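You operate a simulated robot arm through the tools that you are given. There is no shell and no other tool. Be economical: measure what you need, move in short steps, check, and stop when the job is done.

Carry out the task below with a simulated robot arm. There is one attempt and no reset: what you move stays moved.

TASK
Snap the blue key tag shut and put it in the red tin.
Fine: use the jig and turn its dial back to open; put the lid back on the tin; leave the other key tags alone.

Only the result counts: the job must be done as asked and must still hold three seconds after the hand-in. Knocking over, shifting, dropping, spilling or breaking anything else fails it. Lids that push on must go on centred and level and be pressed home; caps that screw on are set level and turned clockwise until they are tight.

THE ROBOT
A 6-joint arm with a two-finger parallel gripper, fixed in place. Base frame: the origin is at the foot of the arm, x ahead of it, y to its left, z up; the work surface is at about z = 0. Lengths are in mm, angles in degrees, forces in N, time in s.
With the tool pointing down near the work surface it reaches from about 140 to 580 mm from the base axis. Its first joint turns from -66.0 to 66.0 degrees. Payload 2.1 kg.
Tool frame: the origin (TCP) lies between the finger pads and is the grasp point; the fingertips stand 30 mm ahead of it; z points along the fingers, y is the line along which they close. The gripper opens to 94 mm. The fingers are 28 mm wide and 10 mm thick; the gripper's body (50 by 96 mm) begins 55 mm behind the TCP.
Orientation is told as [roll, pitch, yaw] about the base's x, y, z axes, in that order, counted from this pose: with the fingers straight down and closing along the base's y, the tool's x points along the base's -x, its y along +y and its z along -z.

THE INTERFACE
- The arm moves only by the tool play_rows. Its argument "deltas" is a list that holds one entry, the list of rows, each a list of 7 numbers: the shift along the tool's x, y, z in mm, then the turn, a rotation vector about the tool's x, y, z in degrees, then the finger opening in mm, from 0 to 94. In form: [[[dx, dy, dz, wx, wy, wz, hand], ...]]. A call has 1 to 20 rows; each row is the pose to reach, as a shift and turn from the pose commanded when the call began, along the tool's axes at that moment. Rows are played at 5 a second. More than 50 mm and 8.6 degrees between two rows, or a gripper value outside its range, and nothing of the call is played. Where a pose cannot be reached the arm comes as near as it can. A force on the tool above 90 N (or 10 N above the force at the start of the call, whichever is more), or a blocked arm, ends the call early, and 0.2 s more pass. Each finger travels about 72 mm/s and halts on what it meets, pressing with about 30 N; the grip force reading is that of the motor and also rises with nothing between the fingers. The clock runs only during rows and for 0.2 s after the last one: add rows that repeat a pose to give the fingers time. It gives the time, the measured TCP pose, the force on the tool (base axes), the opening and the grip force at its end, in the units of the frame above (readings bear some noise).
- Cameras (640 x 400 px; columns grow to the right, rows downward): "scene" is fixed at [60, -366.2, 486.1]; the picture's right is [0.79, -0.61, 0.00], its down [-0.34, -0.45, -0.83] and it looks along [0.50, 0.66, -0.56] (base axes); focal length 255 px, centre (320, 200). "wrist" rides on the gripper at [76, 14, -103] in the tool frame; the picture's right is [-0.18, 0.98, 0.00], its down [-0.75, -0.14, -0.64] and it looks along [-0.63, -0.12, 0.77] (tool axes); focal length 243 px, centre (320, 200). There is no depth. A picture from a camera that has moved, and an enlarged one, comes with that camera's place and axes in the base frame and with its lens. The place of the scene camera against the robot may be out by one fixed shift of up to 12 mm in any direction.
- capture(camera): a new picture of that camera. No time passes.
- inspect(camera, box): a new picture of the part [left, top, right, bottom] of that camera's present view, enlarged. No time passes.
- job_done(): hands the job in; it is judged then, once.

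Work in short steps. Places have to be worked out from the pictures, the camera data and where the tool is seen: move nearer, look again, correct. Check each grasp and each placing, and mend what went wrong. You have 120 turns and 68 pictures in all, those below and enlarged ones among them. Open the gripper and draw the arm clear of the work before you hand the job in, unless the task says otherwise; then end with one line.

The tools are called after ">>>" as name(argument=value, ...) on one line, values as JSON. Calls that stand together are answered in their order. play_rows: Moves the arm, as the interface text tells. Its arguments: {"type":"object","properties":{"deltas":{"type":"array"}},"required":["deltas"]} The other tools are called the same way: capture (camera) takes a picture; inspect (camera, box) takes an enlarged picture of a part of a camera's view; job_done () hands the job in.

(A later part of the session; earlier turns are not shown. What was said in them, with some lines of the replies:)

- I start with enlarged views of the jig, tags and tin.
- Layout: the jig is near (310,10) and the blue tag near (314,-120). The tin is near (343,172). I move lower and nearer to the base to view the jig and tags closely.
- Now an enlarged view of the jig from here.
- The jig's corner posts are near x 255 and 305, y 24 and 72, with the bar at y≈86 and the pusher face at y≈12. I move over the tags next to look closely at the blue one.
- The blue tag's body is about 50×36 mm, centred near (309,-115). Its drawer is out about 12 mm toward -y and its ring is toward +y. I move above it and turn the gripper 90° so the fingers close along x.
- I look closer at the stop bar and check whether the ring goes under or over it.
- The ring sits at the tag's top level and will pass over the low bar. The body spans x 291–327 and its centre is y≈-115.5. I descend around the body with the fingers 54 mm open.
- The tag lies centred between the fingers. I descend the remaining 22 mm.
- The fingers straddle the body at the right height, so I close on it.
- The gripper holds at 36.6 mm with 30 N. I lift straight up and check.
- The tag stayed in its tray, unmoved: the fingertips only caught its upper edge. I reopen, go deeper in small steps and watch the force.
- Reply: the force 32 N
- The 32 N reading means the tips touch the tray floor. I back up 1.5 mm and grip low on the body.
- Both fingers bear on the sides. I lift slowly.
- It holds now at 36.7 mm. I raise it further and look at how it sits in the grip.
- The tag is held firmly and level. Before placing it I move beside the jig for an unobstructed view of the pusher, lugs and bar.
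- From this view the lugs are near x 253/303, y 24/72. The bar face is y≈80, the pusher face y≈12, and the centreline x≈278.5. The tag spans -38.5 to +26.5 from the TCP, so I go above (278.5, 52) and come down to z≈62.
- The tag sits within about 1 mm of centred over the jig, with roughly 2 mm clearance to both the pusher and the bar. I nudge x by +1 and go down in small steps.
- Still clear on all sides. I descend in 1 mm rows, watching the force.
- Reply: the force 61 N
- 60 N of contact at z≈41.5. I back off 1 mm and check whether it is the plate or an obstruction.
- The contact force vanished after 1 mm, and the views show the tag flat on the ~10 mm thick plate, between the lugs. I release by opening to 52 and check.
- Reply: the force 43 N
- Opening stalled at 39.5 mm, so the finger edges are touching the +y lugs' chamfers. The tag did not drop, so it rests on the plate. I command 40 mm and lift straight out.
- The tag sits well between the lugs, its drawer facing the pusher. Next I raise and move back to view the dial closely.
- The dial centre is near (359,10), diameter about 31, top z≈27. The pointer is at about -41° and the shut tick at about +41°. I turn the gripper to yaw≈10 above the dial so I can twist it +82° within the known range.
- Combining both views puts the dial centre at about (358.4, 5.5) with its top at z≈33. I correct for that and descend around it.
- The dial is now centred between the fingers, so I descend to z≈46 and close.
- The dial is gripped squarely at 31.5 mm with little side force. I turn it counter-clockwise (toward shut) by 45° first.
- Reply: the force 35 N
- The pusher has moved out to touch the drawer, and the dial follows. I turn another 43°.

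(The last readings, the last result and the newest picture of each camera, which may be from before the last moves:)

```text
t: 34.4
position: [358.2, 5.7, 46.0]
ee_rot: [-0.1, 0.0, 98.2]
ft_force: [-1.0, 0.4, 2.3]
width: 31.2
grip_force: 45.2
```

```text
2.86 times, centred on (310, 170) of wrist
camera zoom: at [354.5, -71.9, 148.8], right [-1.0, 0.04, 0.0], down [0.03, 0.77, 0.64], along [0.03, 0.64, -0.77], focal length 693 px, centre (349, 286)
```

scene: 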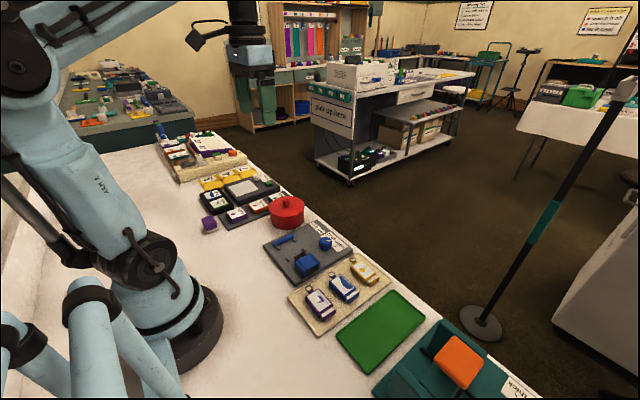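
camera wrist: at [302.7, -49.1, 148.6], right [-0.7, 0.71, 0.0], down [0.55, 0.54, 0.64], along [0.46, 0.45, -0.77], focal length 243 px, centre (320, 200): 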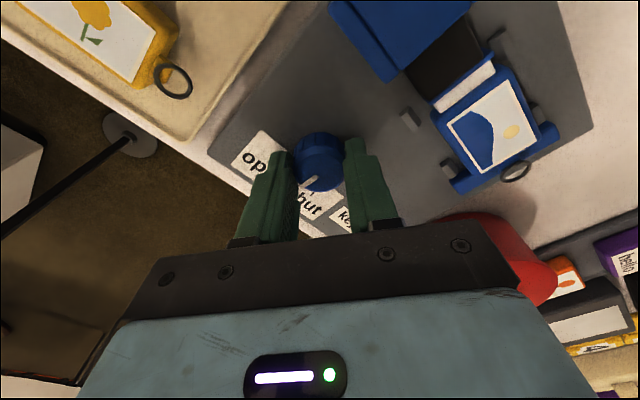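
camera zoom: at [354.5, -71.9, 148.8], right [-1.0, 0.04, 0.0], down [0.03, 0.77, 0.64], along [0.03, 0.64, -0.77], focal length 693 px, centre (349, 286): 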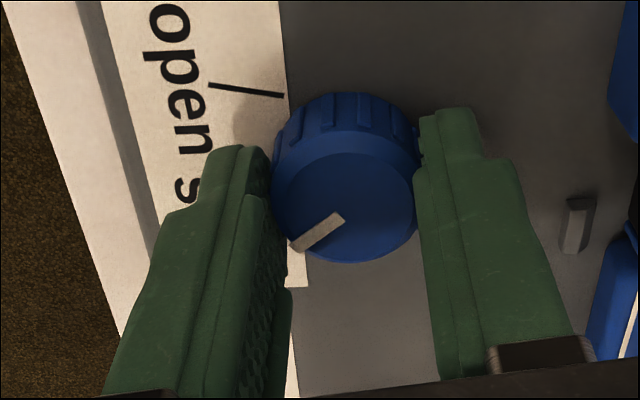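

The drawer is almost closed, with a thin white strip left and the pointer at about +38°. I turn further in small steps toward the stop.

>>> play_rows(deltas=[[[0, 0, 0, 0, 0, -4, 28], [0, 0, 0, 0, 0, -8, 28], [0, 0, 0, 0, 0, -12, 28], [0, 0, 0, 0, 0, -12, 28]]])

>>> inspect(camera="scene", box=[270, 225, 320, 265])

>>> inspect(camera="wrist", box=[230, 100, 390, 240])

```text
t: 35.4
position: [358.0, 5.6, 47.1]
ee_rot: [-0.1, 0.0, 110.0]
ft_force: [-4.7, -0.8, 42.6]
width: 31.4
grip_force: 45.2
```

```text
10.00 times, centred on (295, 245) of scene
camera zoom: at [59.8, -366.2, 486.2], right [0.79, -0.61, 0.0], down [-0.34, -0.45, -0.83], along [0.5, 0.66, -0.56], focal length 2546 px, centre (570, -250)
```

zoom: 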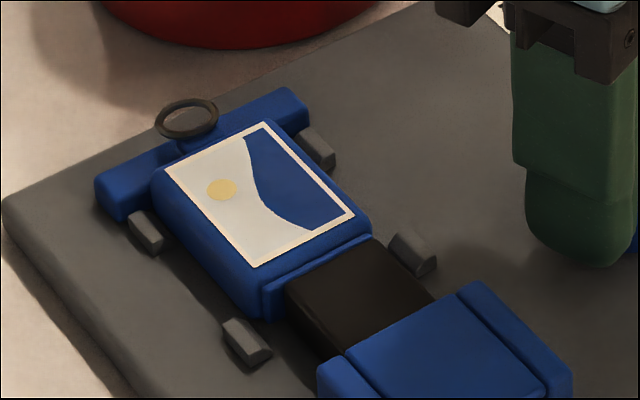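

```text
2.86 times, centred on (310, 170) of wrist
camera zoom: at [370.6, -70.9, 148.8], right [-0.99, -0.17, 0.0], down [-0.13, 0.76, 0.64], along [-0.11, 0.63, -0.77], focal length 693 px, centre (349, 286)
```

zoom: 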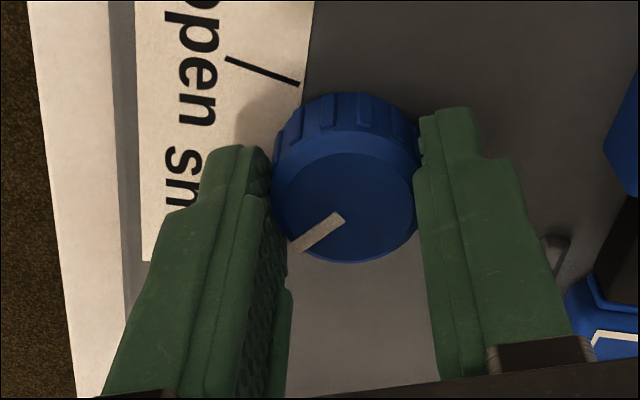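

No white strip is visible, so the drawer is closed. I turn a few degrees more to be sure it has reached the stop, then check.

>>> play_rows(deltas=[[[0, 0, 0, 0, 0, -3, 28], [0, 0, 0, 0, 0, -6, 28], [0, 0, 0, 0, 0, -6, 28]]])

>>> inspect(camera="wrist", box=[230, 100, 390, 240])

```text
t: 36.2
position: [358.4, 6.1, 46.0]
ee_rot: [-0.1, 0.0, 116.1]
ft_force: [-5.1, -0.2, -0.7]
width: 31.2
grip_force: 45.3
```

```text
2.86 times, centred on (310, 170) of wrist
camera zoom: at [378.4, -69.3, 148.4], right [-0.96, -0.27, 0.0], down [-0.21, 0.74, 0.64], along [-0.17, 0.62, -0.77], focal length 693 px, centre (349, 286)
```

zoom: 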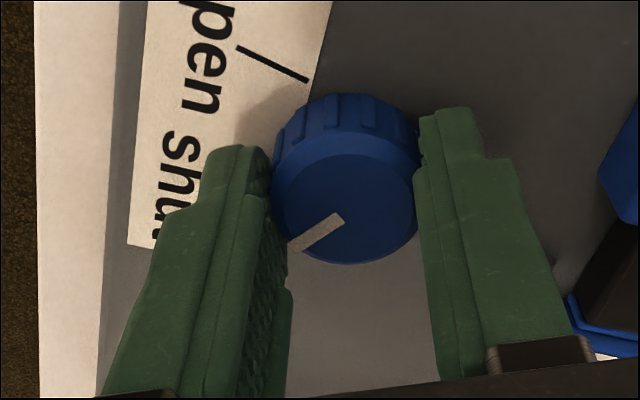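

The tag is shut. Now I turn the dial back clockwise by the full 106° to its open position.

>>> play_rows(deltas=[[[0, 0, 0, 0, 0, 7.5, 28], [0, 0, 0, 0, 0, 15, 28], [0, 0, 0, 0, 0, 22.5, 28], [0, 0, 0, 0, 0, 30, 28], [0, 0, 0, 0, 0, 37.5, 28], [0, 0, 0, 0, 0, 45, 28], [0, 0, 0, 0, 0, 52.5, 28], [0, 0, 0, 0, 0, 60, 28], [0, 0, 0, 0, 0, 67.5, 28], [0, 0, 0, 0, 0, 75, 28], [0, 0, 0, 0, 0, 82.5, 28], [0, 0, 0, 0, 0, 90, 28], [0, 0, 0, 0, 0, 97.5, 28], [0, 0, 0, 0, 0, 106, 28], [0, 0, 0, 0, 0, 106, 28]]])

>>> inspect(camera="wrist", box=[230, 100, 390, 240])

>>> inspect(camera="scene", box=[270, 215, 350, 275])

```text
t: 39.4
position: [357.4, 5.4, 47.2]
ee_rot: [0.1, 0.0, 10.1]
ft_force: [-11.1, 0.3, -18.2]
width: 31.4
grip_force: 44.8
```

```text
2.86 times, centred on (310, 170) of wrist
camera zoom: at [280.5, 6.2, 148.9], right [0.01, 1.0, 0.0], down [0.77, -0.01, 0.64], along [0.64, -0.01, -0.77], focal length 693 px, centre (349, 286)
```

zoom: 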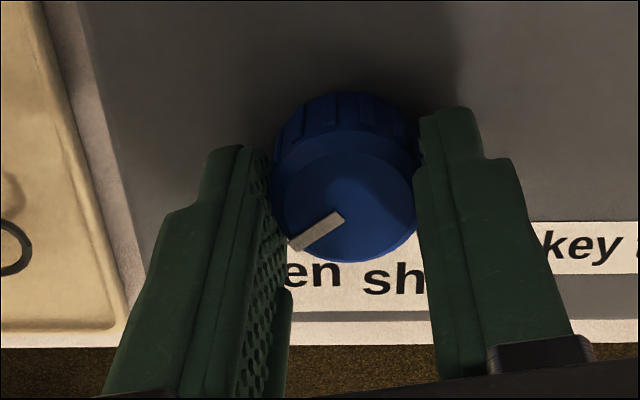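

```text
6.67 times, centred on (310, 245) of scene
camera zoom: at [60.1, -366.2, 486.1], right [0.79, -0.61, 0.0], down [-0.34, -0.45, -0.83], along [0.5, 0.66, -0.56], focal length 1697 px, centre (387, -100)
```

zoom: 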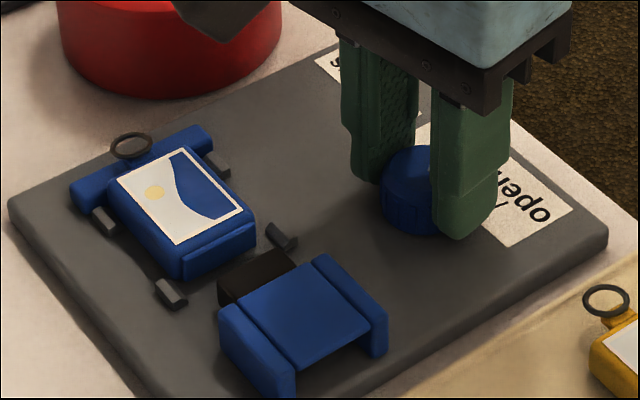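

The pusher is retracted, the tag is closed, and the dial is back at open. I release and rise.

>>> play_rows(deltas=[[[0, 0, 0, 0, 0, 0, 36], [0, 0, 0, 0, 0, 0, 46], [0, 0, 0, 0, 0, 0, 52], [0, 0, 0, 0, 0, 0, 52], [0, 0, -20, 0, 0, 0, 52], [0, 0, -45, 0, 0, 0, 52], [0, 0, -70, 0, 0, 0, 52], [0, 0, -70, 0, 0, 0, 52]]])

>>> inspect(camera="wrist", box=[200, 40, 440, 240])

```text
t: 41.2
position: [357.4, 5.2, 115.7]
ee_rot: [0.0, -0.1, 10.0]
ft_force: [-0.1, -0.5, -0.8]
width: 52.0
grip_force: 0.0
```

```text
2.00 times, centred on (320, 140) of wrist
camera zoom: at [279.4, 5.5, 218.1], right [0.01, 1.0, 0.0], down [0.77, -0.01, 0.64], along [0.64, -0.01, -0.77], focal length 485 px, centre (320, 320)
```

zoom: 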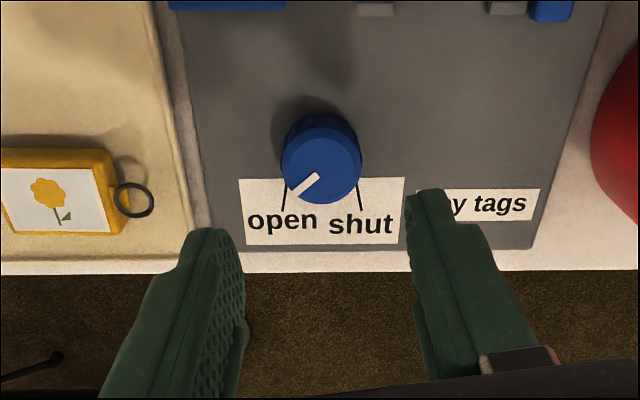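

The dial points at open exactly as at the start. Now I move to view the tin.

>>> play_rows(deltas=[[[0, 0, -20, 0, 0, 0, 60], [0, 0, -44, 0, 0, 0, 60], [7, 43, -44, 0, 0, 0, 60], [14, 87, -44, 0, 0, 0, 60], [21, 130, -44, 0, 0, 0, 60], [28.2, 173.6, -44, 0, 0, 0, 60], [28.2, 173.6, -44, 0, 0, 0, 60]]])

>>> capture(camera="wrist")

>>> inspect(camera="scene", box=[255, 185, 335, 240])

```text
t: 42.8
position: [300.1, 174.2, 161.7]
ee_rot: [0.0, 0.0, 10.0]
ft_force: [-0.2, -0.9, -1.0]
width: 60.0
grip_force: 0.1
```

```text
19 pictures are left
camera wrist: at [222.1, 174.7, 263.8], right [0.01, 1.0, 0.0], down [0.77, -0.01, 0.64], along [0.64, -0.01, -0.77], focal length 243 px, centre (320, 200)
```

wrist: 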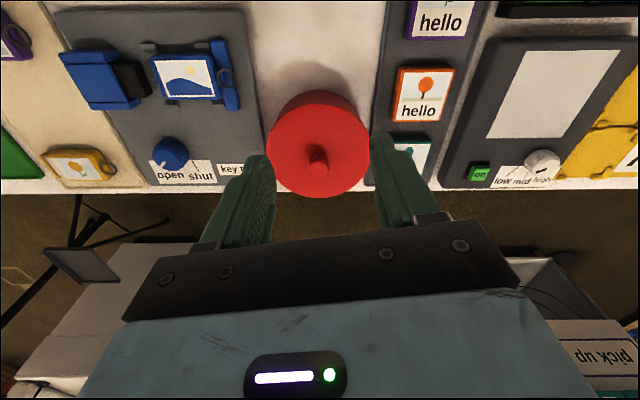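

```text
7.27 times, centred on (295, 212) of scene
camera zoom: at [60.0, -366.2, 486.1], right [0.79, -0.61, 0.0], down [-0.34, -0.45, -0.83], along [0.5, 0.66, -0.56], focal length 1851 px, centre (502, 109)
```

zoom: 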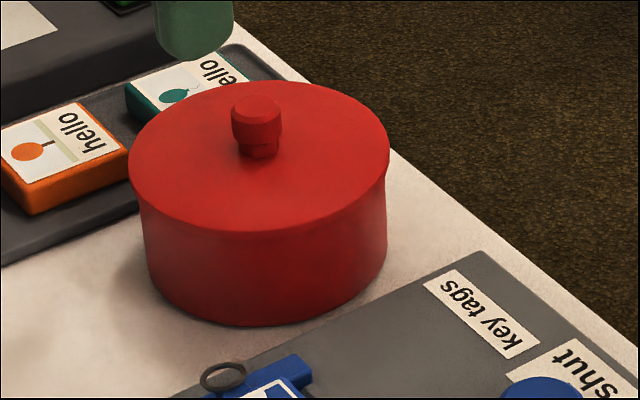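

The tin is about 100 mm wide, centred near (351.5,170). Its lid top is at z≈43 and the knob, about 20 mm across, reaches z≈63. I hover above the knob with the fingers 50 mm open and look again.

>>> play_rows(deltas=[[[-25, -5, 10, 0, 0, 0, 50], [-49.8, -10.8, 25, 0, 0, 0, 50], [-49.8, -10.8, 50, 0, 0, 0, 50], [-49.8, -10.8, 64, 0, 0, 0, 50], [-49.8, -10.8, 64, 0, 0, 0, 50]]])

>>> inspect(camera="wrist", box=[220, 80, 420, 240])

>>> inspect(camera="scene", box=[260, 180, 320, 225])

```text
t: 44.0
position: [351.8, 169.7, 96.8]
ee_rot: [0.1, -0.1, 10.1]
ft_force: [-0.3, 1.0, 0.6]
width: 50.2
grip_force: 0.1
```

```text
2.50 times, centred on (320, 160) of wrist
camera zoom: at [273.9, 170.3, 199.1], right [0.01, 1.0, 0.0], down [0.77, -0.01, 0.64], along [0.64, -0.01, -0.77], focal length 606 px, centre (320, 300)
```

zoom: 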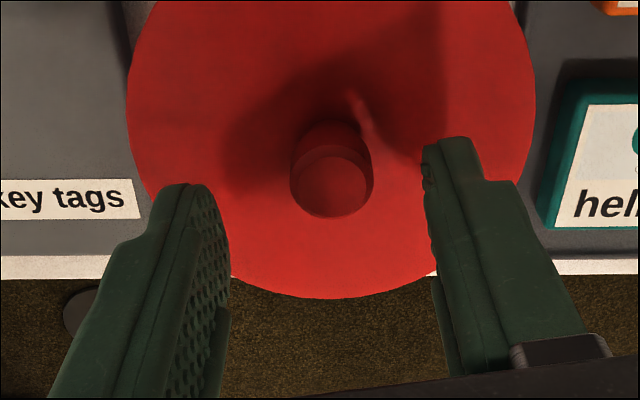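

```text
8.89 times, centred on (290, 202) of scene
camera zoom: at [60.0, -366.2, 486.1], right [0.79, -0.61, 0.0], down [-0.34, -0.45, -0.83], along [0.5, 0.66, -0.56], focal length 2263 px, centre (587, 178)
```

zoom: 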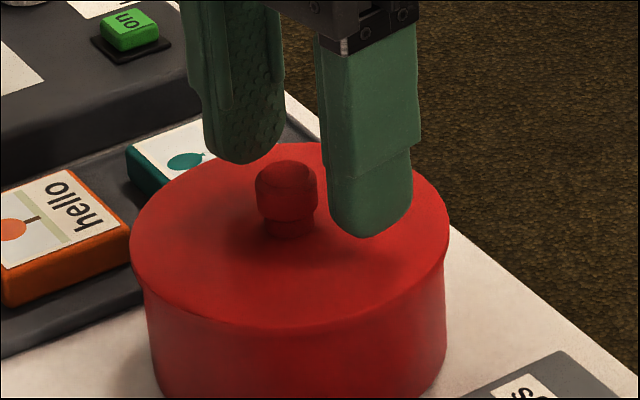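

Triangulating the knob over the three views gives a knob top at z≈77, a lid top at z≈57 and a centre near (342.3,173). I correct the position, lower slightly and close on the knob.

>>> play_rows(deltas=[[[8.5, 4.6, 0, 0, 0, 0, 50], [8.5, 4.6, 3, 0, 0, 0, 50], [8.5, 4.6, 5, 0, 0, 0, 50], [8.5, 4.6, 5, 0, 0, 0, 50]]])

>>> inspect(camera="wrist", box=[220, 80, 420, 240])

```text
t: 45.0
position: [342.7, 172.3, 92.8]
ee_rot: [0.1, -0.1, 10.1]
ft_force: [0.4, 0.8, -0.3]
width: 50.2
grip_force: 0.0
```

```text
2.50 times, centred on (320, 160) of wrist
camera zoom: at [264.6, 173.7, 194.5], right [0.01, 1.0, 0.0], down [0.77, -0.01, 0.64], along [0.64, -0.01, -0.77], focal length 606 px, centre (320, 300)
```

zoom: 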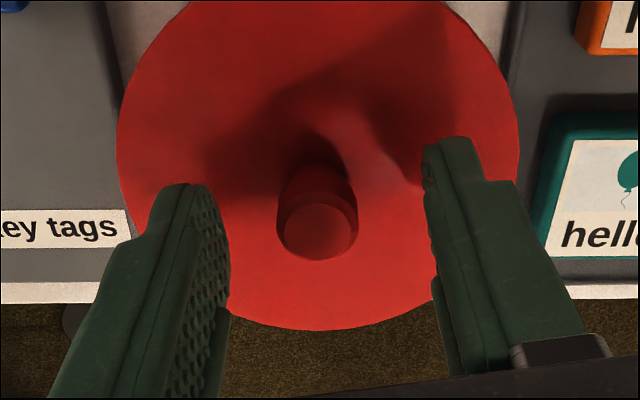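

The knob is centred to within 1 mm. I shift -1 in y and close.

>>> play_rows(deltas=[[[0.2, -1, 0, 0, 0, 0, 40], [0.2, -1, 0, 0, 0, 0, 30], [0.2, -1, 0, 0, 0, 0, 22], [0.2, -1, 0, 0, 0, 0, 14], [0.2, -1, 0, 0, 0, 0, 12], [0.2, -1, 0, 0, 0, 0, 12]]])

```text
t: 46.4
position: [341.5, 171.2, 92.6]
ee_rot: [0.1, -0.1, 10.1]
ft_force: [-0.4, 0.2, -0.6]
width: 18.1
grip_force: 30.7
```

The knob is held at 18.1 mm. I pull up slowly.

>>> play_rows(deltas=[[[0, 0, -2, 0, 0, 0, 12], [0, 0, -4, 0, 0, 0, 12], [0, 0, -8, 0, 0, 0, 12], [0, 0, -14, 0, 0, 0, 12], [0, 0, -24, 0, 0, 0, 12], [0, 0, -24, 0, 0, 0, 12]]])

>>> inspect(camera="scene", box=[250, 165, 330, 240])

```text
t: 47.8
position: [341.8, 171.0, 115.6]
ee_rot: [0.0, -0.1, 10.1]
ft_force: [0.4, 0.3, -0.2]
width: 18.0
grip_force: 30.0
```

```text
5.33 times, centred on (290, 202) of scene
camera zoom: at [60.0, -366.2, 486.1], right [0.79, -0.61, 0.0], down [-0.34, -0.45, -0.83], along [0.5, 0.66, -0.56], focal length 1358 px, centre (480, 187)
```

zoom: 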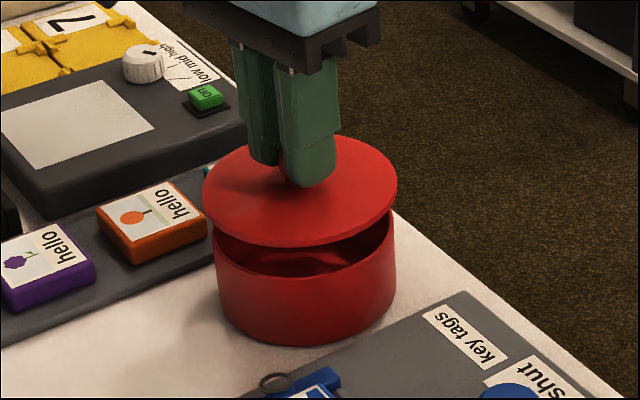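

The lid is off. I carry it to the free table area around (190,160) and go down to just above the table.

>>> play_rows(deltas=[[[0, 0, -15, 0, 0, 0, 12], [30, 3, -15, 0, 0, 0, 12], [60, 6, -15, 0, 0, 0, 12], [90, 9, -15, 0, 0, 0, 12], [120, 12, -15, 0, 0, 0, 12], [151.3, 14.5, -15, 0, 0, 0, 12], [151.3, 14.5, 5, 0, 0, 0, 12], [151.3, 14.5, 30, 0, 0, 0, 12], [151.3, 14.5, 53, 0, 0, 0, 12], [151.3, 14.5, 53, 0, 0, 0, 12]]])

>>> inspect(camera="scene", box=[180, 180, 320, 270])

```text
t: 50.0
position: [190.8, 160.8, 64.2]
ee_rot: [0.1, -0.1, 10.1]
ft_force: [-0.2, 0.6, 0.8]
width: 18.2
grip_force: 30.2
```

```text
4.44 times, centred on (250, 225) of scene
camera zoom: at [60.0, -366.2, 486.1], right [0.79, -0.61, 0.0], down [-0.34, -0.45, -0.83], along [0.5, 0.66, -0.56], focal length 1131 px, centre (631, 89)
```

zoom: 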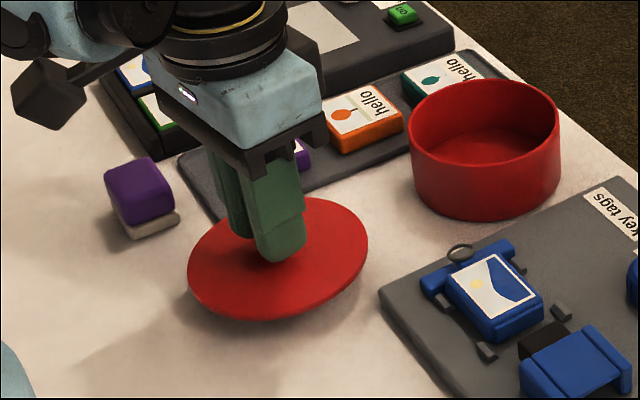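

The lid has swung slightly tilted in the grip, but setting it on the table will level it. I lower it in small steps.

>>> play_rows(deltas=[[[0, 0, 4, 0, 0, 0, 12], [0, 0, 8, 0, 0, 0, 12], [0, 0, 11, 0, 0, 0, 12], [0, 0, 14, 0, 0, 0, 12], [0, 0, 16, 0, 0, 0, 12], [0, 0, 16, 0, 0, 0, 12]]])

>>> inspect(camera="scene", box=[200, 200, 280, 260])

```text
t: 51.4
position: [190.5, 160.0, 45.4]
ee_rot: [0.0, -0.1, 10.1]
ft_force: [-2.1, -3.0, 42.5]
width: 18.1
grip_force: 30.0
```

```text
6.67 times, centred on (240, 230) of scene
camera zoom: at [59.9, -366.2, 486.1], right [0.79, -0.61, 0.0], down [-0.34, -0.45, -0.83], along [0.5, 0.66, -0.56], focal length 1697 px, centre (853, 0)
```

zoom: 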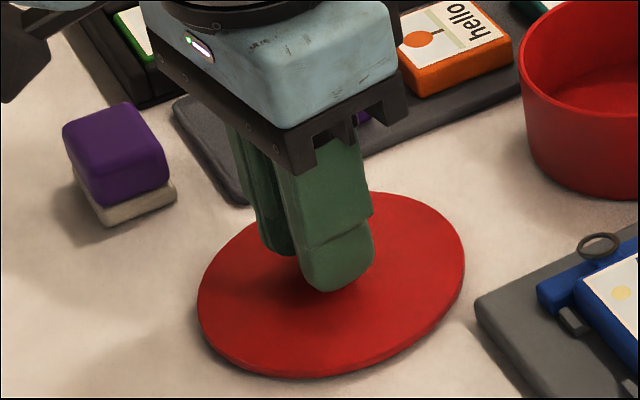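

The lid rests flat on the table. I release it and rise.

>>> play_rows(deltas=[[[0, 0, -0.8, 0, 0, 0, 12], [0, 0, -0.8, 0, 0, 0, 20], [0, 0, -0.8, 0, 0, 0, 30], [0, 0, -0.8, 0, 0, 0, 44], [0, 0, -0.8, 0, 0, 0, 50], [0, 0, -0.8, 0, 0, 0, 50], [0, 0, -20, 0, 0, 0, 50], [0, 0, -50, 0, 0, 0, 50], [0, 0, -85, 0, 0, 0, 50], [0, 0, -85, 0, 0, 0, 50]]])

```text
t: 53.6
position: [188.9, 158.3, 133.6]
ee_rot: [0.1, -0.1, 10.0]
ft_force: [-0.4, -0.1, 0.4]
width: 50.1
grip_force: 0.1
```

Next I return above the jig with the fingers turned back to close along x. The grip point is (279.7, 46.5), where the fingers fit between the lugs.

>>> play_rows(deltas=[[[-5.6, -10.6, 0, 0, 0, -6.7, 52], [-11.3, -21.2, 0, 0, 0, -13.4, 52], [-17, -31.8, 0, 0, 0, -20, 52], [-22.6, -42.4, 0, 0, 0, -26.7, 52], [-28.2, -53, 0, 0, 0, -33.4, 52], [-33.9, -63.6, 0, 0, 0, -40, 52], [-39.5, -74.2, 0, 0, 0, -46.7, 52], [-45.2, -84.8, 0, 0, 0, -53.4, 52], [-50.8, -95.4, 0, 0, 0, -60, 52], [-56.5, -106, 0, 0, 0, -66.7, 52], [-62, -116.6, 0, 0, 0, -73.4, 52], [-67.8, -127.3, 0, 0, 0, -80, 52], [-67.8, -127.3, 30, 0, 0, -80, 52], [-67.8, -127.3, 60, 0, 0, -80, 52], [-67.8, -127.3, 68, 0, 0, -80, 52], [-67.8, -127.3, 68, 0, 0, -80, 52]]])

>>> inspect(camera="wrist", box=[200, 60, 440, 230])

```text
t: 57.0
position: [279.4, 46.5, 63.5]
ee_rot: [-0.1, -0.1, 90.2]
ft_force: [-0.4, -0.2, 0.7]
width: 51.8
grip_force: 0.0
```

```text
2.35 times, centred on (320, 145) of wrist
camera zoom: at [265.3, -30.1, 165.9], right [-0.98, 0.18, 0.0], down [0.14, 0.75, 0.64], along [0.12, 0.63, -0.77], focal length 571 px, centre (320, 329)
```

zoom: 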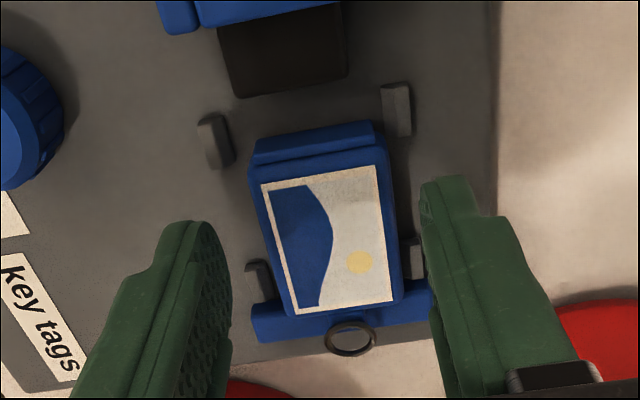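

The tag is closed and sits flat. I shift slightly to centre between the lugs, descend and grip.

>>> play_rows(deltas=[[[-1.5, 0.8, 5, 0, 0, 0, 50], [-1.5, 0.8, 11, 0, 0, 0, 50], [-1.5, 0.8, 16, 0, 0, 0, 50], [-1.5, 0.8, 20, 0, 0, 0, 50], [-1.5, 0.8, 20, 0, 0, 0, 50]]])

```text
t: 58.2
position: [277.1, 46.3, 43.6]
ee_rot: [-0.2, -0.1, 90.1]
ft_force: [-0.2, 0.8, 0.5]
width: 50.2
grip_force: 0.0
```

No contact force on the way down, so I close on the body.

>>> play_rows(deltas=[[[0, 0, 0.7, 0, 0, 0, 50], [0, 0, 0.7, 0, 0, 0, 44], [0, 0, 0.7, 0, 0, 0, 38], [0, 0, 0.7, 0, 0, 0, 32], [0, 0, 0.7, 0, 0, 0, 28], [0, 0, 0.7, 0, 0, 0, 28]]])

```text
t: 59.6
position: [278.1, 47.9, 43.7]
ee_rot: [-0.1, 0.0, 90.1]
ft_force: [-0.5, -0.2, 0.0]
width: 36.6
grip_force: 29.5
```

Held at 36.6 mm. I lift slowly straight up.

>>> play_rows(deltas=[[[0, 0, -2, 0, 0, 0, 28], [0, 0, -6, 0, 0, 0, 28], [0, 0, -14, 0, 0, 0, 28], [0, 0, -30, 0, 0, 0, 28], [0, 0, -50, 0, 0, 0, 28], [0, 0, -75, 0, 0, 0, 28], [0, 0, -75, 0, 0, 0, 28]]])

>>> capture(camera="wrist")

```text
t: 61.2
position: [278.4, 46.1, 117.3]
ee_rot: [-0.1, -0.1, 90.1]
ft_force: [-0.6, 0.0, -1.5]
width: 36.8
grip_force: 29.7
```

```text
10 pictures are left
camera wrist: at [263.7, -29.6, 219.7], right [-0.98, 0.18, 0.0], down [0.14, 0.75, 0.64], along [0.12, 0.63, -0.77], focal length 243 px, centre (320, 200)
```

wrist: 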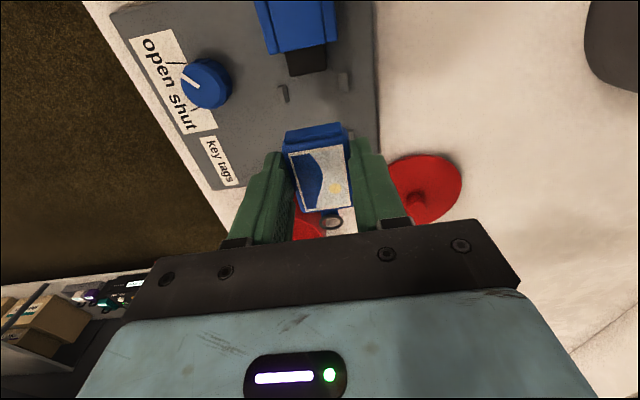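

The tag is held and shut, and the jig shows open. I move it over the tin, offset so body and ring both fit inside, and check above the rim.

>>> play_rows(deltas=[[[-28, -16, 0, 0, 0, 0, 28], [-57, -32, 0, 0, 0, 0, 28], [-85, -48, 0, 0, 0, 0, 28], [-114, -63.4, 0, 0, 0, 0, 28], [-114, -63.4, 14, 0, 0, 0, 28], [-114, -63.4, 26, 0, 0, 0, 28], [-114, -63.4, 26, 0, 0, 0, 28]]])

>>> inspect(camera="scene", box=[250, 170, 340, 240])

>>> capture(camera="wrist")

```text
t: 62.8
position: [341.0, 161.1, 92.3]
ee_rot: [-0.2, -0.2, 90.1]
ft_force: [-0.6, 0.5, 0.0]
width: 36.9
grip_force: 29.9
```

```text
5.71 times, centred on (295, 205) of scene
camera zoom: at [60.0, -366.2, 486.1], right [0.79, -0.61, 0.0], down [-0.34, -0.45, -0.83], along [0.5, 0.66, -0.56], focal length 1455 px, centre (463, 171)
```

zoom: 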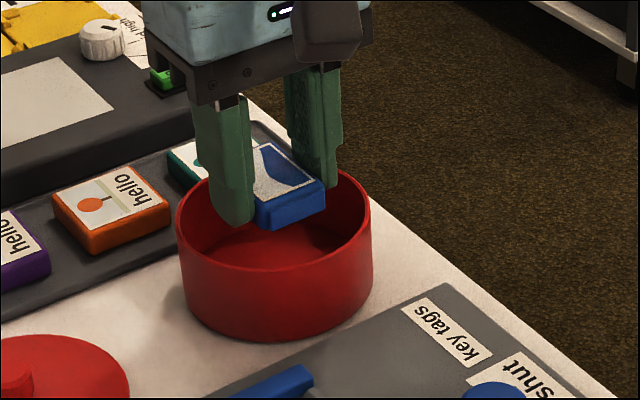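

```text
8 pictures are left
camera wrist: at [327.0, 85.8, 193.4], right [-0.98, 0.18, 0.0], down [0.14, 0.75, 0.64], along [0.12, 0.63, -0.77], focal length 243 px, centre (320, 200)
```

wrist: 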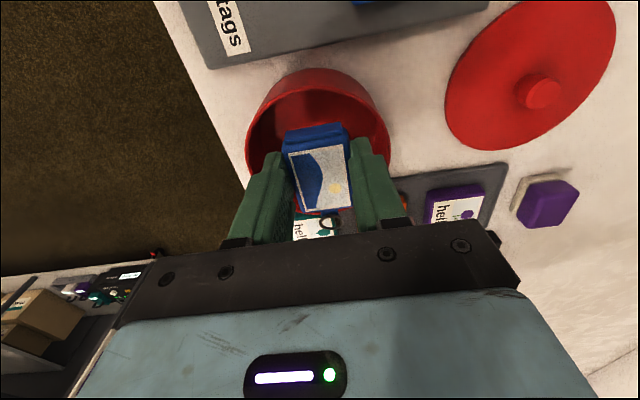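

The tin centre reads (342.5, ~170.5). I shift 2.5 mm toward -y to balance the clearances and lower the tag into the tin.

>>> play_rows(deltas=[[[2.5, 0, 0, 0, 0, 0, 28], [2.5, 0, 8, 0, 0, 0, 28], [2.5, 0, 16, 0, 0, 0, 28], [2.5, 0, 24, 0, 0, 0, 28], [2.5, 0, 32, 0, 0, 0, 28], [2.5, 0, 38, 0, 0, 0, 28], [2.5, 0, 44, 0, 0, 0, 28], [2.5, 0, 44, 0, 0, 0, 28]]])

```text
t: 64.6
position: [343.1, 158.5, 47.6]
ee_rot: [-0.1, -0.2, 90.1]
ft_force: [0.3, -0.6, -0.2]
width: 36.9
grip_force: 30.2
```

No contact yet (tag bottom ≈16 mm). I continue down in small steps to the tin floor.

>>> play_rows(deltas=[[[0, 0, 4, 0, 0, 0, 28], [0, 0, 7, 0, 0, 0, 28], [0, 0, 9, 0, 0, 0, 28], [0, 0, 11, 0, 0, 0, 28], [0, 0, 11, 0, 0, 0, 28]]])

```text
t: 65.8
position: [342.7, 158.5, 36.2]
ee_rot: [-0.2, 0.0, 90.1]
ft_force: [-1.2, -1.0, 0.8]
width: 36.5
grip_force: 29.5
```

>>> play_rows(deltas=[[[0, 0, 1, 0, 0, 0, 28], [0, 0, 2, 0, 0, 0, 28], [0, 0, 2, 0, 0, 0, 28]]])

```text
t: 66.6
position: [342.6, 158.0, 36.0]
ee_rot: [-0.1, 0.1, 90.2]
ft_force: [-6.9, -4.7, 71.7]
width: 37.0
grip_force: 30.1
```

Floor contact. I back off 1.5 mm, open to 44 mm and lift out.

>>> play_rows(deltas=[[[0, 0, -1.5, 0, 0, 0, 28], [0, 0, -1.5, 0, 0, 0, 34], [0, 0, -1.5, 0, 0, 0, 38], [0, 0, -1.5, 0, 0, 0, 42], [0, 0, -1.5, 0, 0, 0, 44], [0, 0, -10, 0, 0, 0, 44], [0, 0, -25, 0, 0, 0, 44], [0, 0, -50, 0, 0, 0, 44], [0, 0, -75, 0, 0, 0, 44], [0, 0, -95, 0, 0, 0, 44], [0, 0, -95, 0, 0, 0, 44]]])

>>> inspect(camera="wrist", box=[220, 30, 420, 230])

```text
t: 69.0
position: [343.1, 158.8, 130.4]
ee_rot: [-0.1, -0.1, 90.1]
ft_force: [0.0, -0.5, 0.1]
width: 43.9
grip_force: 0.1
```

```text
2.00 times, centred on (320, 130) of wrist
camera zoom: at [328.1, 82.9, 232.6], right [-0.98, 0.18, 0.0], down [0.14, 0.75, 0.64], along [0.12, 0.63, -0.77], focal length 485 px, centre (320, 340)
```

zoom: 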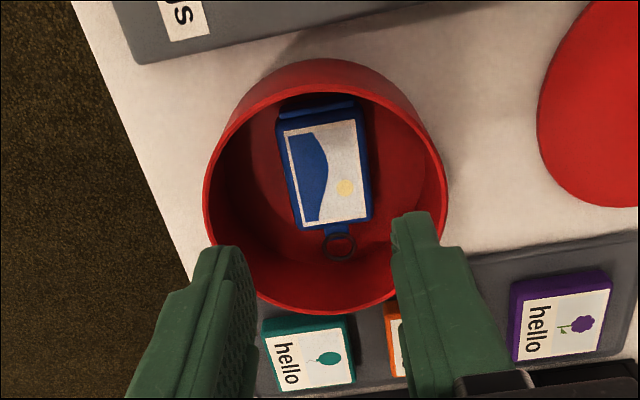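

The shut tag lies flat inside the tin. Now I go back over the lid, to exactly the pose where I released it.

>>> play_rows(deltas=[[[0, 12.6, 0, 0, 0, 6.7, 50], [0, 25.2, 0, 0, 0, 13.4, 50], [0, 37.8, 0, 0, 0, 20, 50], [0, 50.5, 0, 0, 0, 26.7, 50], [0, 63.1, 0, 0, 0, 33.4, 50], [0, 75.7, 0, 0, 0, 40, 50], [0, 88.4, 0, 0, 0, 46.7, 50], [0, 101, 0, 0, 0, 53.4, 50], [0, 113.6, 0, 0, 0, 60, 50], [0, 126.2, 0, 0, 0, 66.7, 50], [0, 138.8, 0, 0, 0, 73.4, 50], [-0.5, 151.5, 0, 0, 0, 80, 50], [-0.5, 151.5, 25, 0, 0, 80, 50], [-0.5, 151.5, 50, 0, 0, 80, 50], [-0.5, 151.5, 50, 0, 0, 80, 50]]])

>>> inspect(camera="wrist", box=[220, 60, 420, 240])

```text
t: 72.2
position: [189.2, 156.3, 81.1]
ee_rot: [0.1, -0.1, 9.9]
ft_force: [1.2, -1.1, 0.0]
width: 50.3
grip_force: 0.1
```

```text
2.22 times, centred on (320, 150) of wrist
camera zoom: at [111.3, 158.4, 183.4], right [0.01, 1.0, 0.0], down [0.77, -0.01, 0.64], along [0.64, -0.01, -0.77], focal length 539 px, centre (320, 311)
```

zoom: 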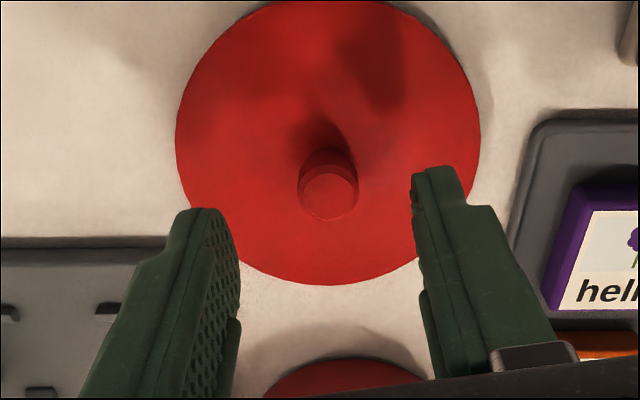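

The knob lies midway between the fingers. I descend to the earlier grip height and close.

>>> play_rows(deltas=[[[0, 0, 12, 0, 0, 0, 50], [0, 0, 24, 0, 0, 0, 50], [0, 0, 32.2, 0, 0, 0, 50], [0, 0, 32.2, 0, 0, 0, 40], [0, 0, 32.2, 0, 0, 0, 30], [0, 0, 32.2, 0, 0, 0, 22], [0, 0, 32.2, 0, 0, 0, 14], [0, 0, 32.2, 0, 0, 0, 12], [0, 0, 32.2, 0, 0, 0, 12]]])

```text
t: 74.2
position: [191.6, 158.3, 48.7]
ee_rot: [0.0, -0.1, 10.1]
ft_force: [0.1, 0.2, 0.2]
width: 18.2
grip_force: 29.8
```

The knob is held at 18.2 mm. I lift, carry the lid back over the tin by the reverse path, and stop just above it.

>>> play_rows(deltas=[[[0, 0, -10, 0, 0, 0, 12], [0, 0, -30, 0, 0, 0, 12], [0, 0, -60, 0, 0, 0, 12], [0, 0, -83, 0, 0, 0, 12], [-25, -2.5, -83, 0, 0, 0, 12], [-50, -5, -83, 0, 0, 0, 12], [-75, -7.5, -83, 0, 0, 0, 12], [-100, -10, -83, 0, 0, 0, 12], [-125, -12, -83, 0, 0, 0, 12], [-142, -13.6, -83, 0, 0, 0, 12], [-151.3, -14.5, -83, 0, 0, 0, 12], [-151.3, -14.5, -83, 0, 0, 0, 12], [-151.3, -14.5, -70, 0, 0, 0, 12], [-151.3, -14.5, -54, 0, 0, 0, 12], [-151.3, -14.5, -54, 0, 0, 0, 12]]])

>>> inspect(camera="scene", box=[250, 175, 330, 240])

```text
t: 77.4
position: [342.2, 171.4, 101.5]
ee_rot: [0.1, -0.1, 10.1]
ft_force: [0.0, 0.2, -0.2]
width: 18.0
grip_force: 29.9
```

```text
6.15 times, centred on (290, 208) of scene
camera zoom: at [60.0, -366.2, 486.1], right [0.79, -0.61, 0.0], down [-0.34, -0.45, -0.83], along [0.5, 0.66, -0.56], focal length 1566 px, centre (505, 154)
```

zoom: 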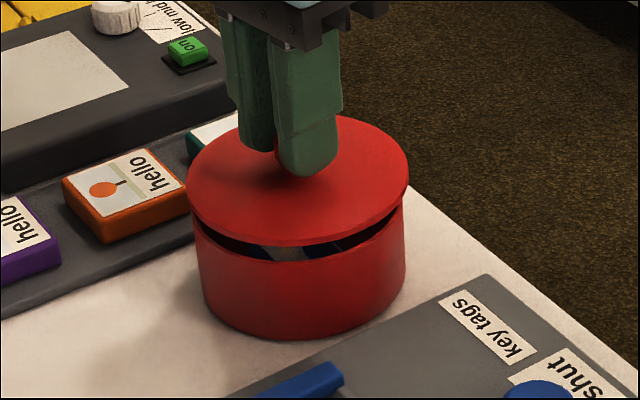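

The lid is level and concentric with the tin. I lower it in small steps.

>>> play_rows(deltas=[[[0, 0, 3, 0, 0, 0, 12], [0, 0, 6, 0, 0, 0, 12], [0, 0, 8, 0, 0, 0, 12], [0, 0, 9.2, 0, 0, 0, 12], [0, 0, 9.2, 0, 0, 0, 12]]])

```text
t: 78.6
position: [341.5, 172.3, 93.2]
ee_rot: [0.1, -0.1, 10.0]
ft_force: [-0.5, 0.2, -0.1]
width: 18.2
grip_force: 29.9
```

No contact force yet at z≈92. I continue down gently to press it home.

>>> play_rows(deltas=[[[0, 0, 0.5, 0, 0, 0, 12], [0, 0, 1, 0, 0, 0, 12], [0, 0, 1.5, 0, 0, 0, 12], [0, 0, 1.5, 0, 0, 0, 12]]])

```text
t: 79.6
position: [341.6, 170.7, 92.2]
ee_rot: [0.1, 0.0, 10.1]
ft_force: [-5.2, -2.9, 43.0]
width: 18.3
grip_force: 29.9
```

43 N at the originally seated height. I press slightly more, then check.

>>> play_rows(deltas=[[[0, 0, 0.7, 0, 0, 0, 12], [0, 0, 0.7, 0, 0, 0, 12], [0, 0, 0.7, 0, 0, 0, 12]]])

>>> inspect(camera="scene", box=[250, 175, 330, 240])

```text
t: 80.4
position: [342.3, 171.2, 91.7]
ee_rot: [0.2, -0.2, 10.1]
ft_force: [-1.8, -2.6, 38.1]
width: 18.1
grip_force: 30.2
```

```text
6.15 times, centred on (290, 208) of scene
camera zoom: at [59.9, -366.2, 486.1], right [0.79, -0.61, 0.0], down [-0.34, -0.45, -0.83], along [0.5, 0.66, -0.56], focal length 1566 px, centre (505, 154)
```

zoom: 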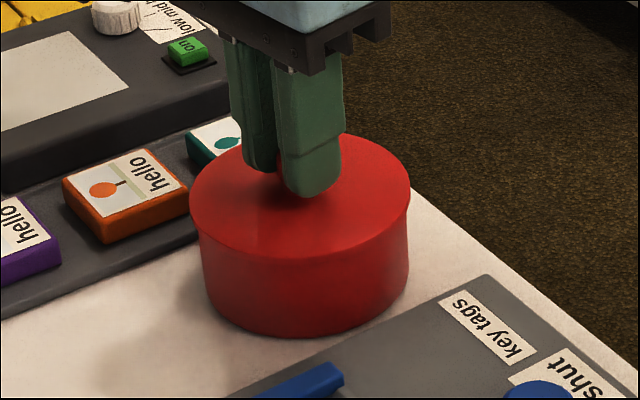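

The lid looks seated with no gap. To be sure it is home, I open, rise, close the fingers and press centrally on the knob's top.

>>> play_rows(deltas=[[[0, 0, -0.7, 0, 0, 0, 20], [0, 0, -0.7, 0, 0, 0, 34], [0, 0, -0.7, 0, 0, 0, 46], [0, 0, -0.7, 0, 0, 0, 46], [0, 0, -15, 0, 0, 0, 46], [0, 0, -30, 0, 0, 0, 46], [0, 0, -30, 0, 0, 0, 30], [0, 0, -30, 0, 0, 0, 14], [0, 0, -30, 0, 0, 0, 2], [0, 0, -30, 0, 0, 0, 0], [0, 0, -30, 0, 0, 0, 0]]])

```text
t: 82.8
position: [342.1, 170.3, 119.4]
ee_rot: [0.0, -0.2, 10.1]
ft_force: [0.0, -0.7, -0.8]
width: 0.0
grip_force: 30.3
```

>>> play_rows(deltas=[[[0, 0, 4, 0, 0, 0, 0], [0, 0, 7, 0, 0, 0, 0], [0, 0, 9, 0, 0, 0, 0], [0, 0, 9, 0, 0, 0, 0]]])

```text
t: 83.8
position: [342.2, 170.2, 110.4]
ee_rot: [0.1, -0.1, 10.1]
ft_force: [0.7, 0.0, -0.3]
width: 0.0
grip_force: 30.5
```

No contact yet. I continue in 1 mm rows until the force builds.

>>> play_rows(deltas=[[[0, 0, 1, 0, 0, 0, 0], [0, 0, 2, 0, 0, 0, 0], [0, 0, 3, 0, 0, 0, 0], [0, 0, 3, 0, 0, 0, 0]]])

```text
t: 84.8
position: [342.1, 169.4, 108.3]
ee_rot: [0.2, -0.1, 10.1]
ft_force: [0.2, -0.9, 0.0]
width: 0.0
grip_force: 29.8
```

>>> play_rows(deltas=[[[0, 0, 1, 0, 0, 0, 0], [0, 0, 2, 0, 0, 0, 0], [0, 0, 2, 0, 0, 0, 0]]])

```text
t: 85.6
position: [341.2, 171.1, 105.8]
ee_rot: [0.1, -0.2, 10.1]
ft_force: [0.0, -0.7, 0.2]
width: 0.0
grip_force: 30.2
```

>>> play_rows(deltas=[[[0, 0, 1, 0, 0, 0, 0], [0, 0, 2, 0, 0, 0, 0], [0, 0, 2, 0, 0, 0, 0]]])

```text
t: 86.4
position: [341.5, 170.7, 104.8]
ee_rot: [0.1, -0.1, 10.1]
ft_force: [0.6, 0.9, -0.4]
width: 0.1
grip_force: 29.8
```

>>> play_rows(deltas=[[[0, 0, 1, 0, 0, 0, 0], [0, 0, 2, 0, 0, 0, 0], [0, 0, 2, 0, 0, 0, 0]]])

```text
t: 87.2
position: [342.8, 170.1, 104.7]
ee_rot: [0.2, 0.0, 10.2]
ft_force: [-8.1, -2.3, 38.1]
width: 0.2
grip_force: 29.8
```

Contact with 38 N. I press a bit further.

>>> play_rows(deltas=[[[0, 0, 0.6, 0, 0, 0, 0], [0, 0, 1, 0, 0, 0, 0], [0, 0, 1, 0, 0, 0, 0]]])

```text
t: 88.0
position: [342.4, 170.5, 104.1]
ee_rot: [-0.1, 0.0, 10.0]
ft_force: [-14.5, -7.9, 82.3]
width: 0.0
grip_force: 29.7
```

82 N with no further travel, so the lid is home. I rise clear and take final pictures.

>>> play_rows(deltas=[[[0, 0, -10, 0, 0, 0, 0], [0, 0, -40, 0, 0, 0, 20], [0, 0, -80, 0, 0, 0, 50], [0, 0, -120, 0, 0, 0, 60], [40, 0, -150, 0, 0, 0, 60], [75, 0, -180, 0, 0, 0, 60], [75, 0, -180, 0, 0, 0, 60]]])

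>>> capture(camera="wrist")

>>> inspect(camera="scene", box=[230, 180, 410, 340])

```text
t: 89.6
position: [266.6, 156.1, 282.9]
ee_rot: [0.2, 0.0, 10.1]
ft_force: [0.4, 0.4, 0.0]
width: 60.2
grip_force: 0.0
```

```text
3 pictures are left
camera wrist: at [188.2, 157.5, 384.0], right [0.01, 1.0, 0.0], down [0.77, -0.01, 0.64], along [0.64, -0.01, -0.77], focal length 243 px, centre (320, 200)
```

wrist: 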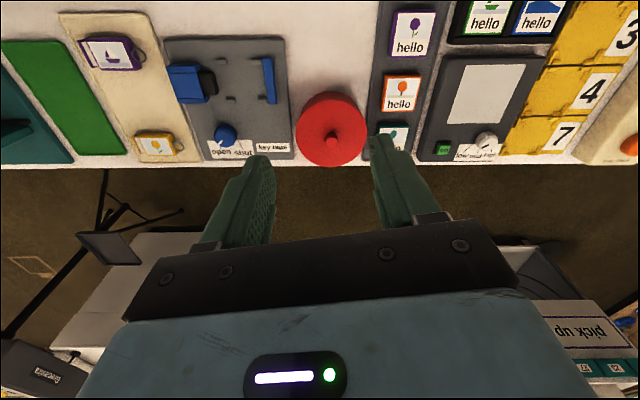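

```text
2.50 times, centred on (320, 260) of scene
camera zoom: at [60.0, -366.2, 486.1], right [0.79, -0.61, 0.0], down [-0.34, -0.45, -0.83], along [0.5, 0.66, -0.56], focal length 636 px, centre (320, 50)
```

zoom: 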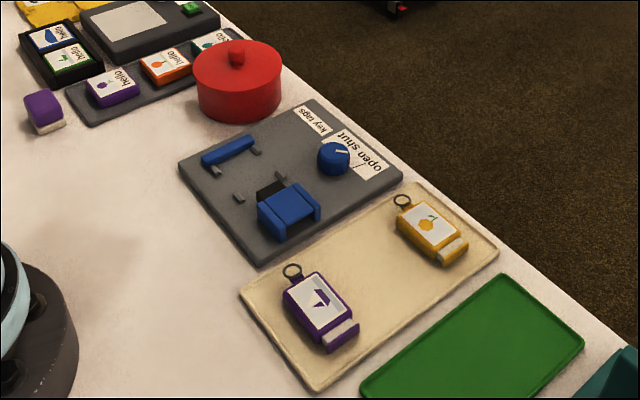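

The pictures show the lid level on the tin, the dial at open, and the other tags and objects in their places. The arm is clear, so I hand in.

>>> job_done()

```text
The job is handed in.
```

The blue key tag is snapped shut and in the red tin, the lid is pressed back on, the jig dial is back at open, and the other key tags were not touched.
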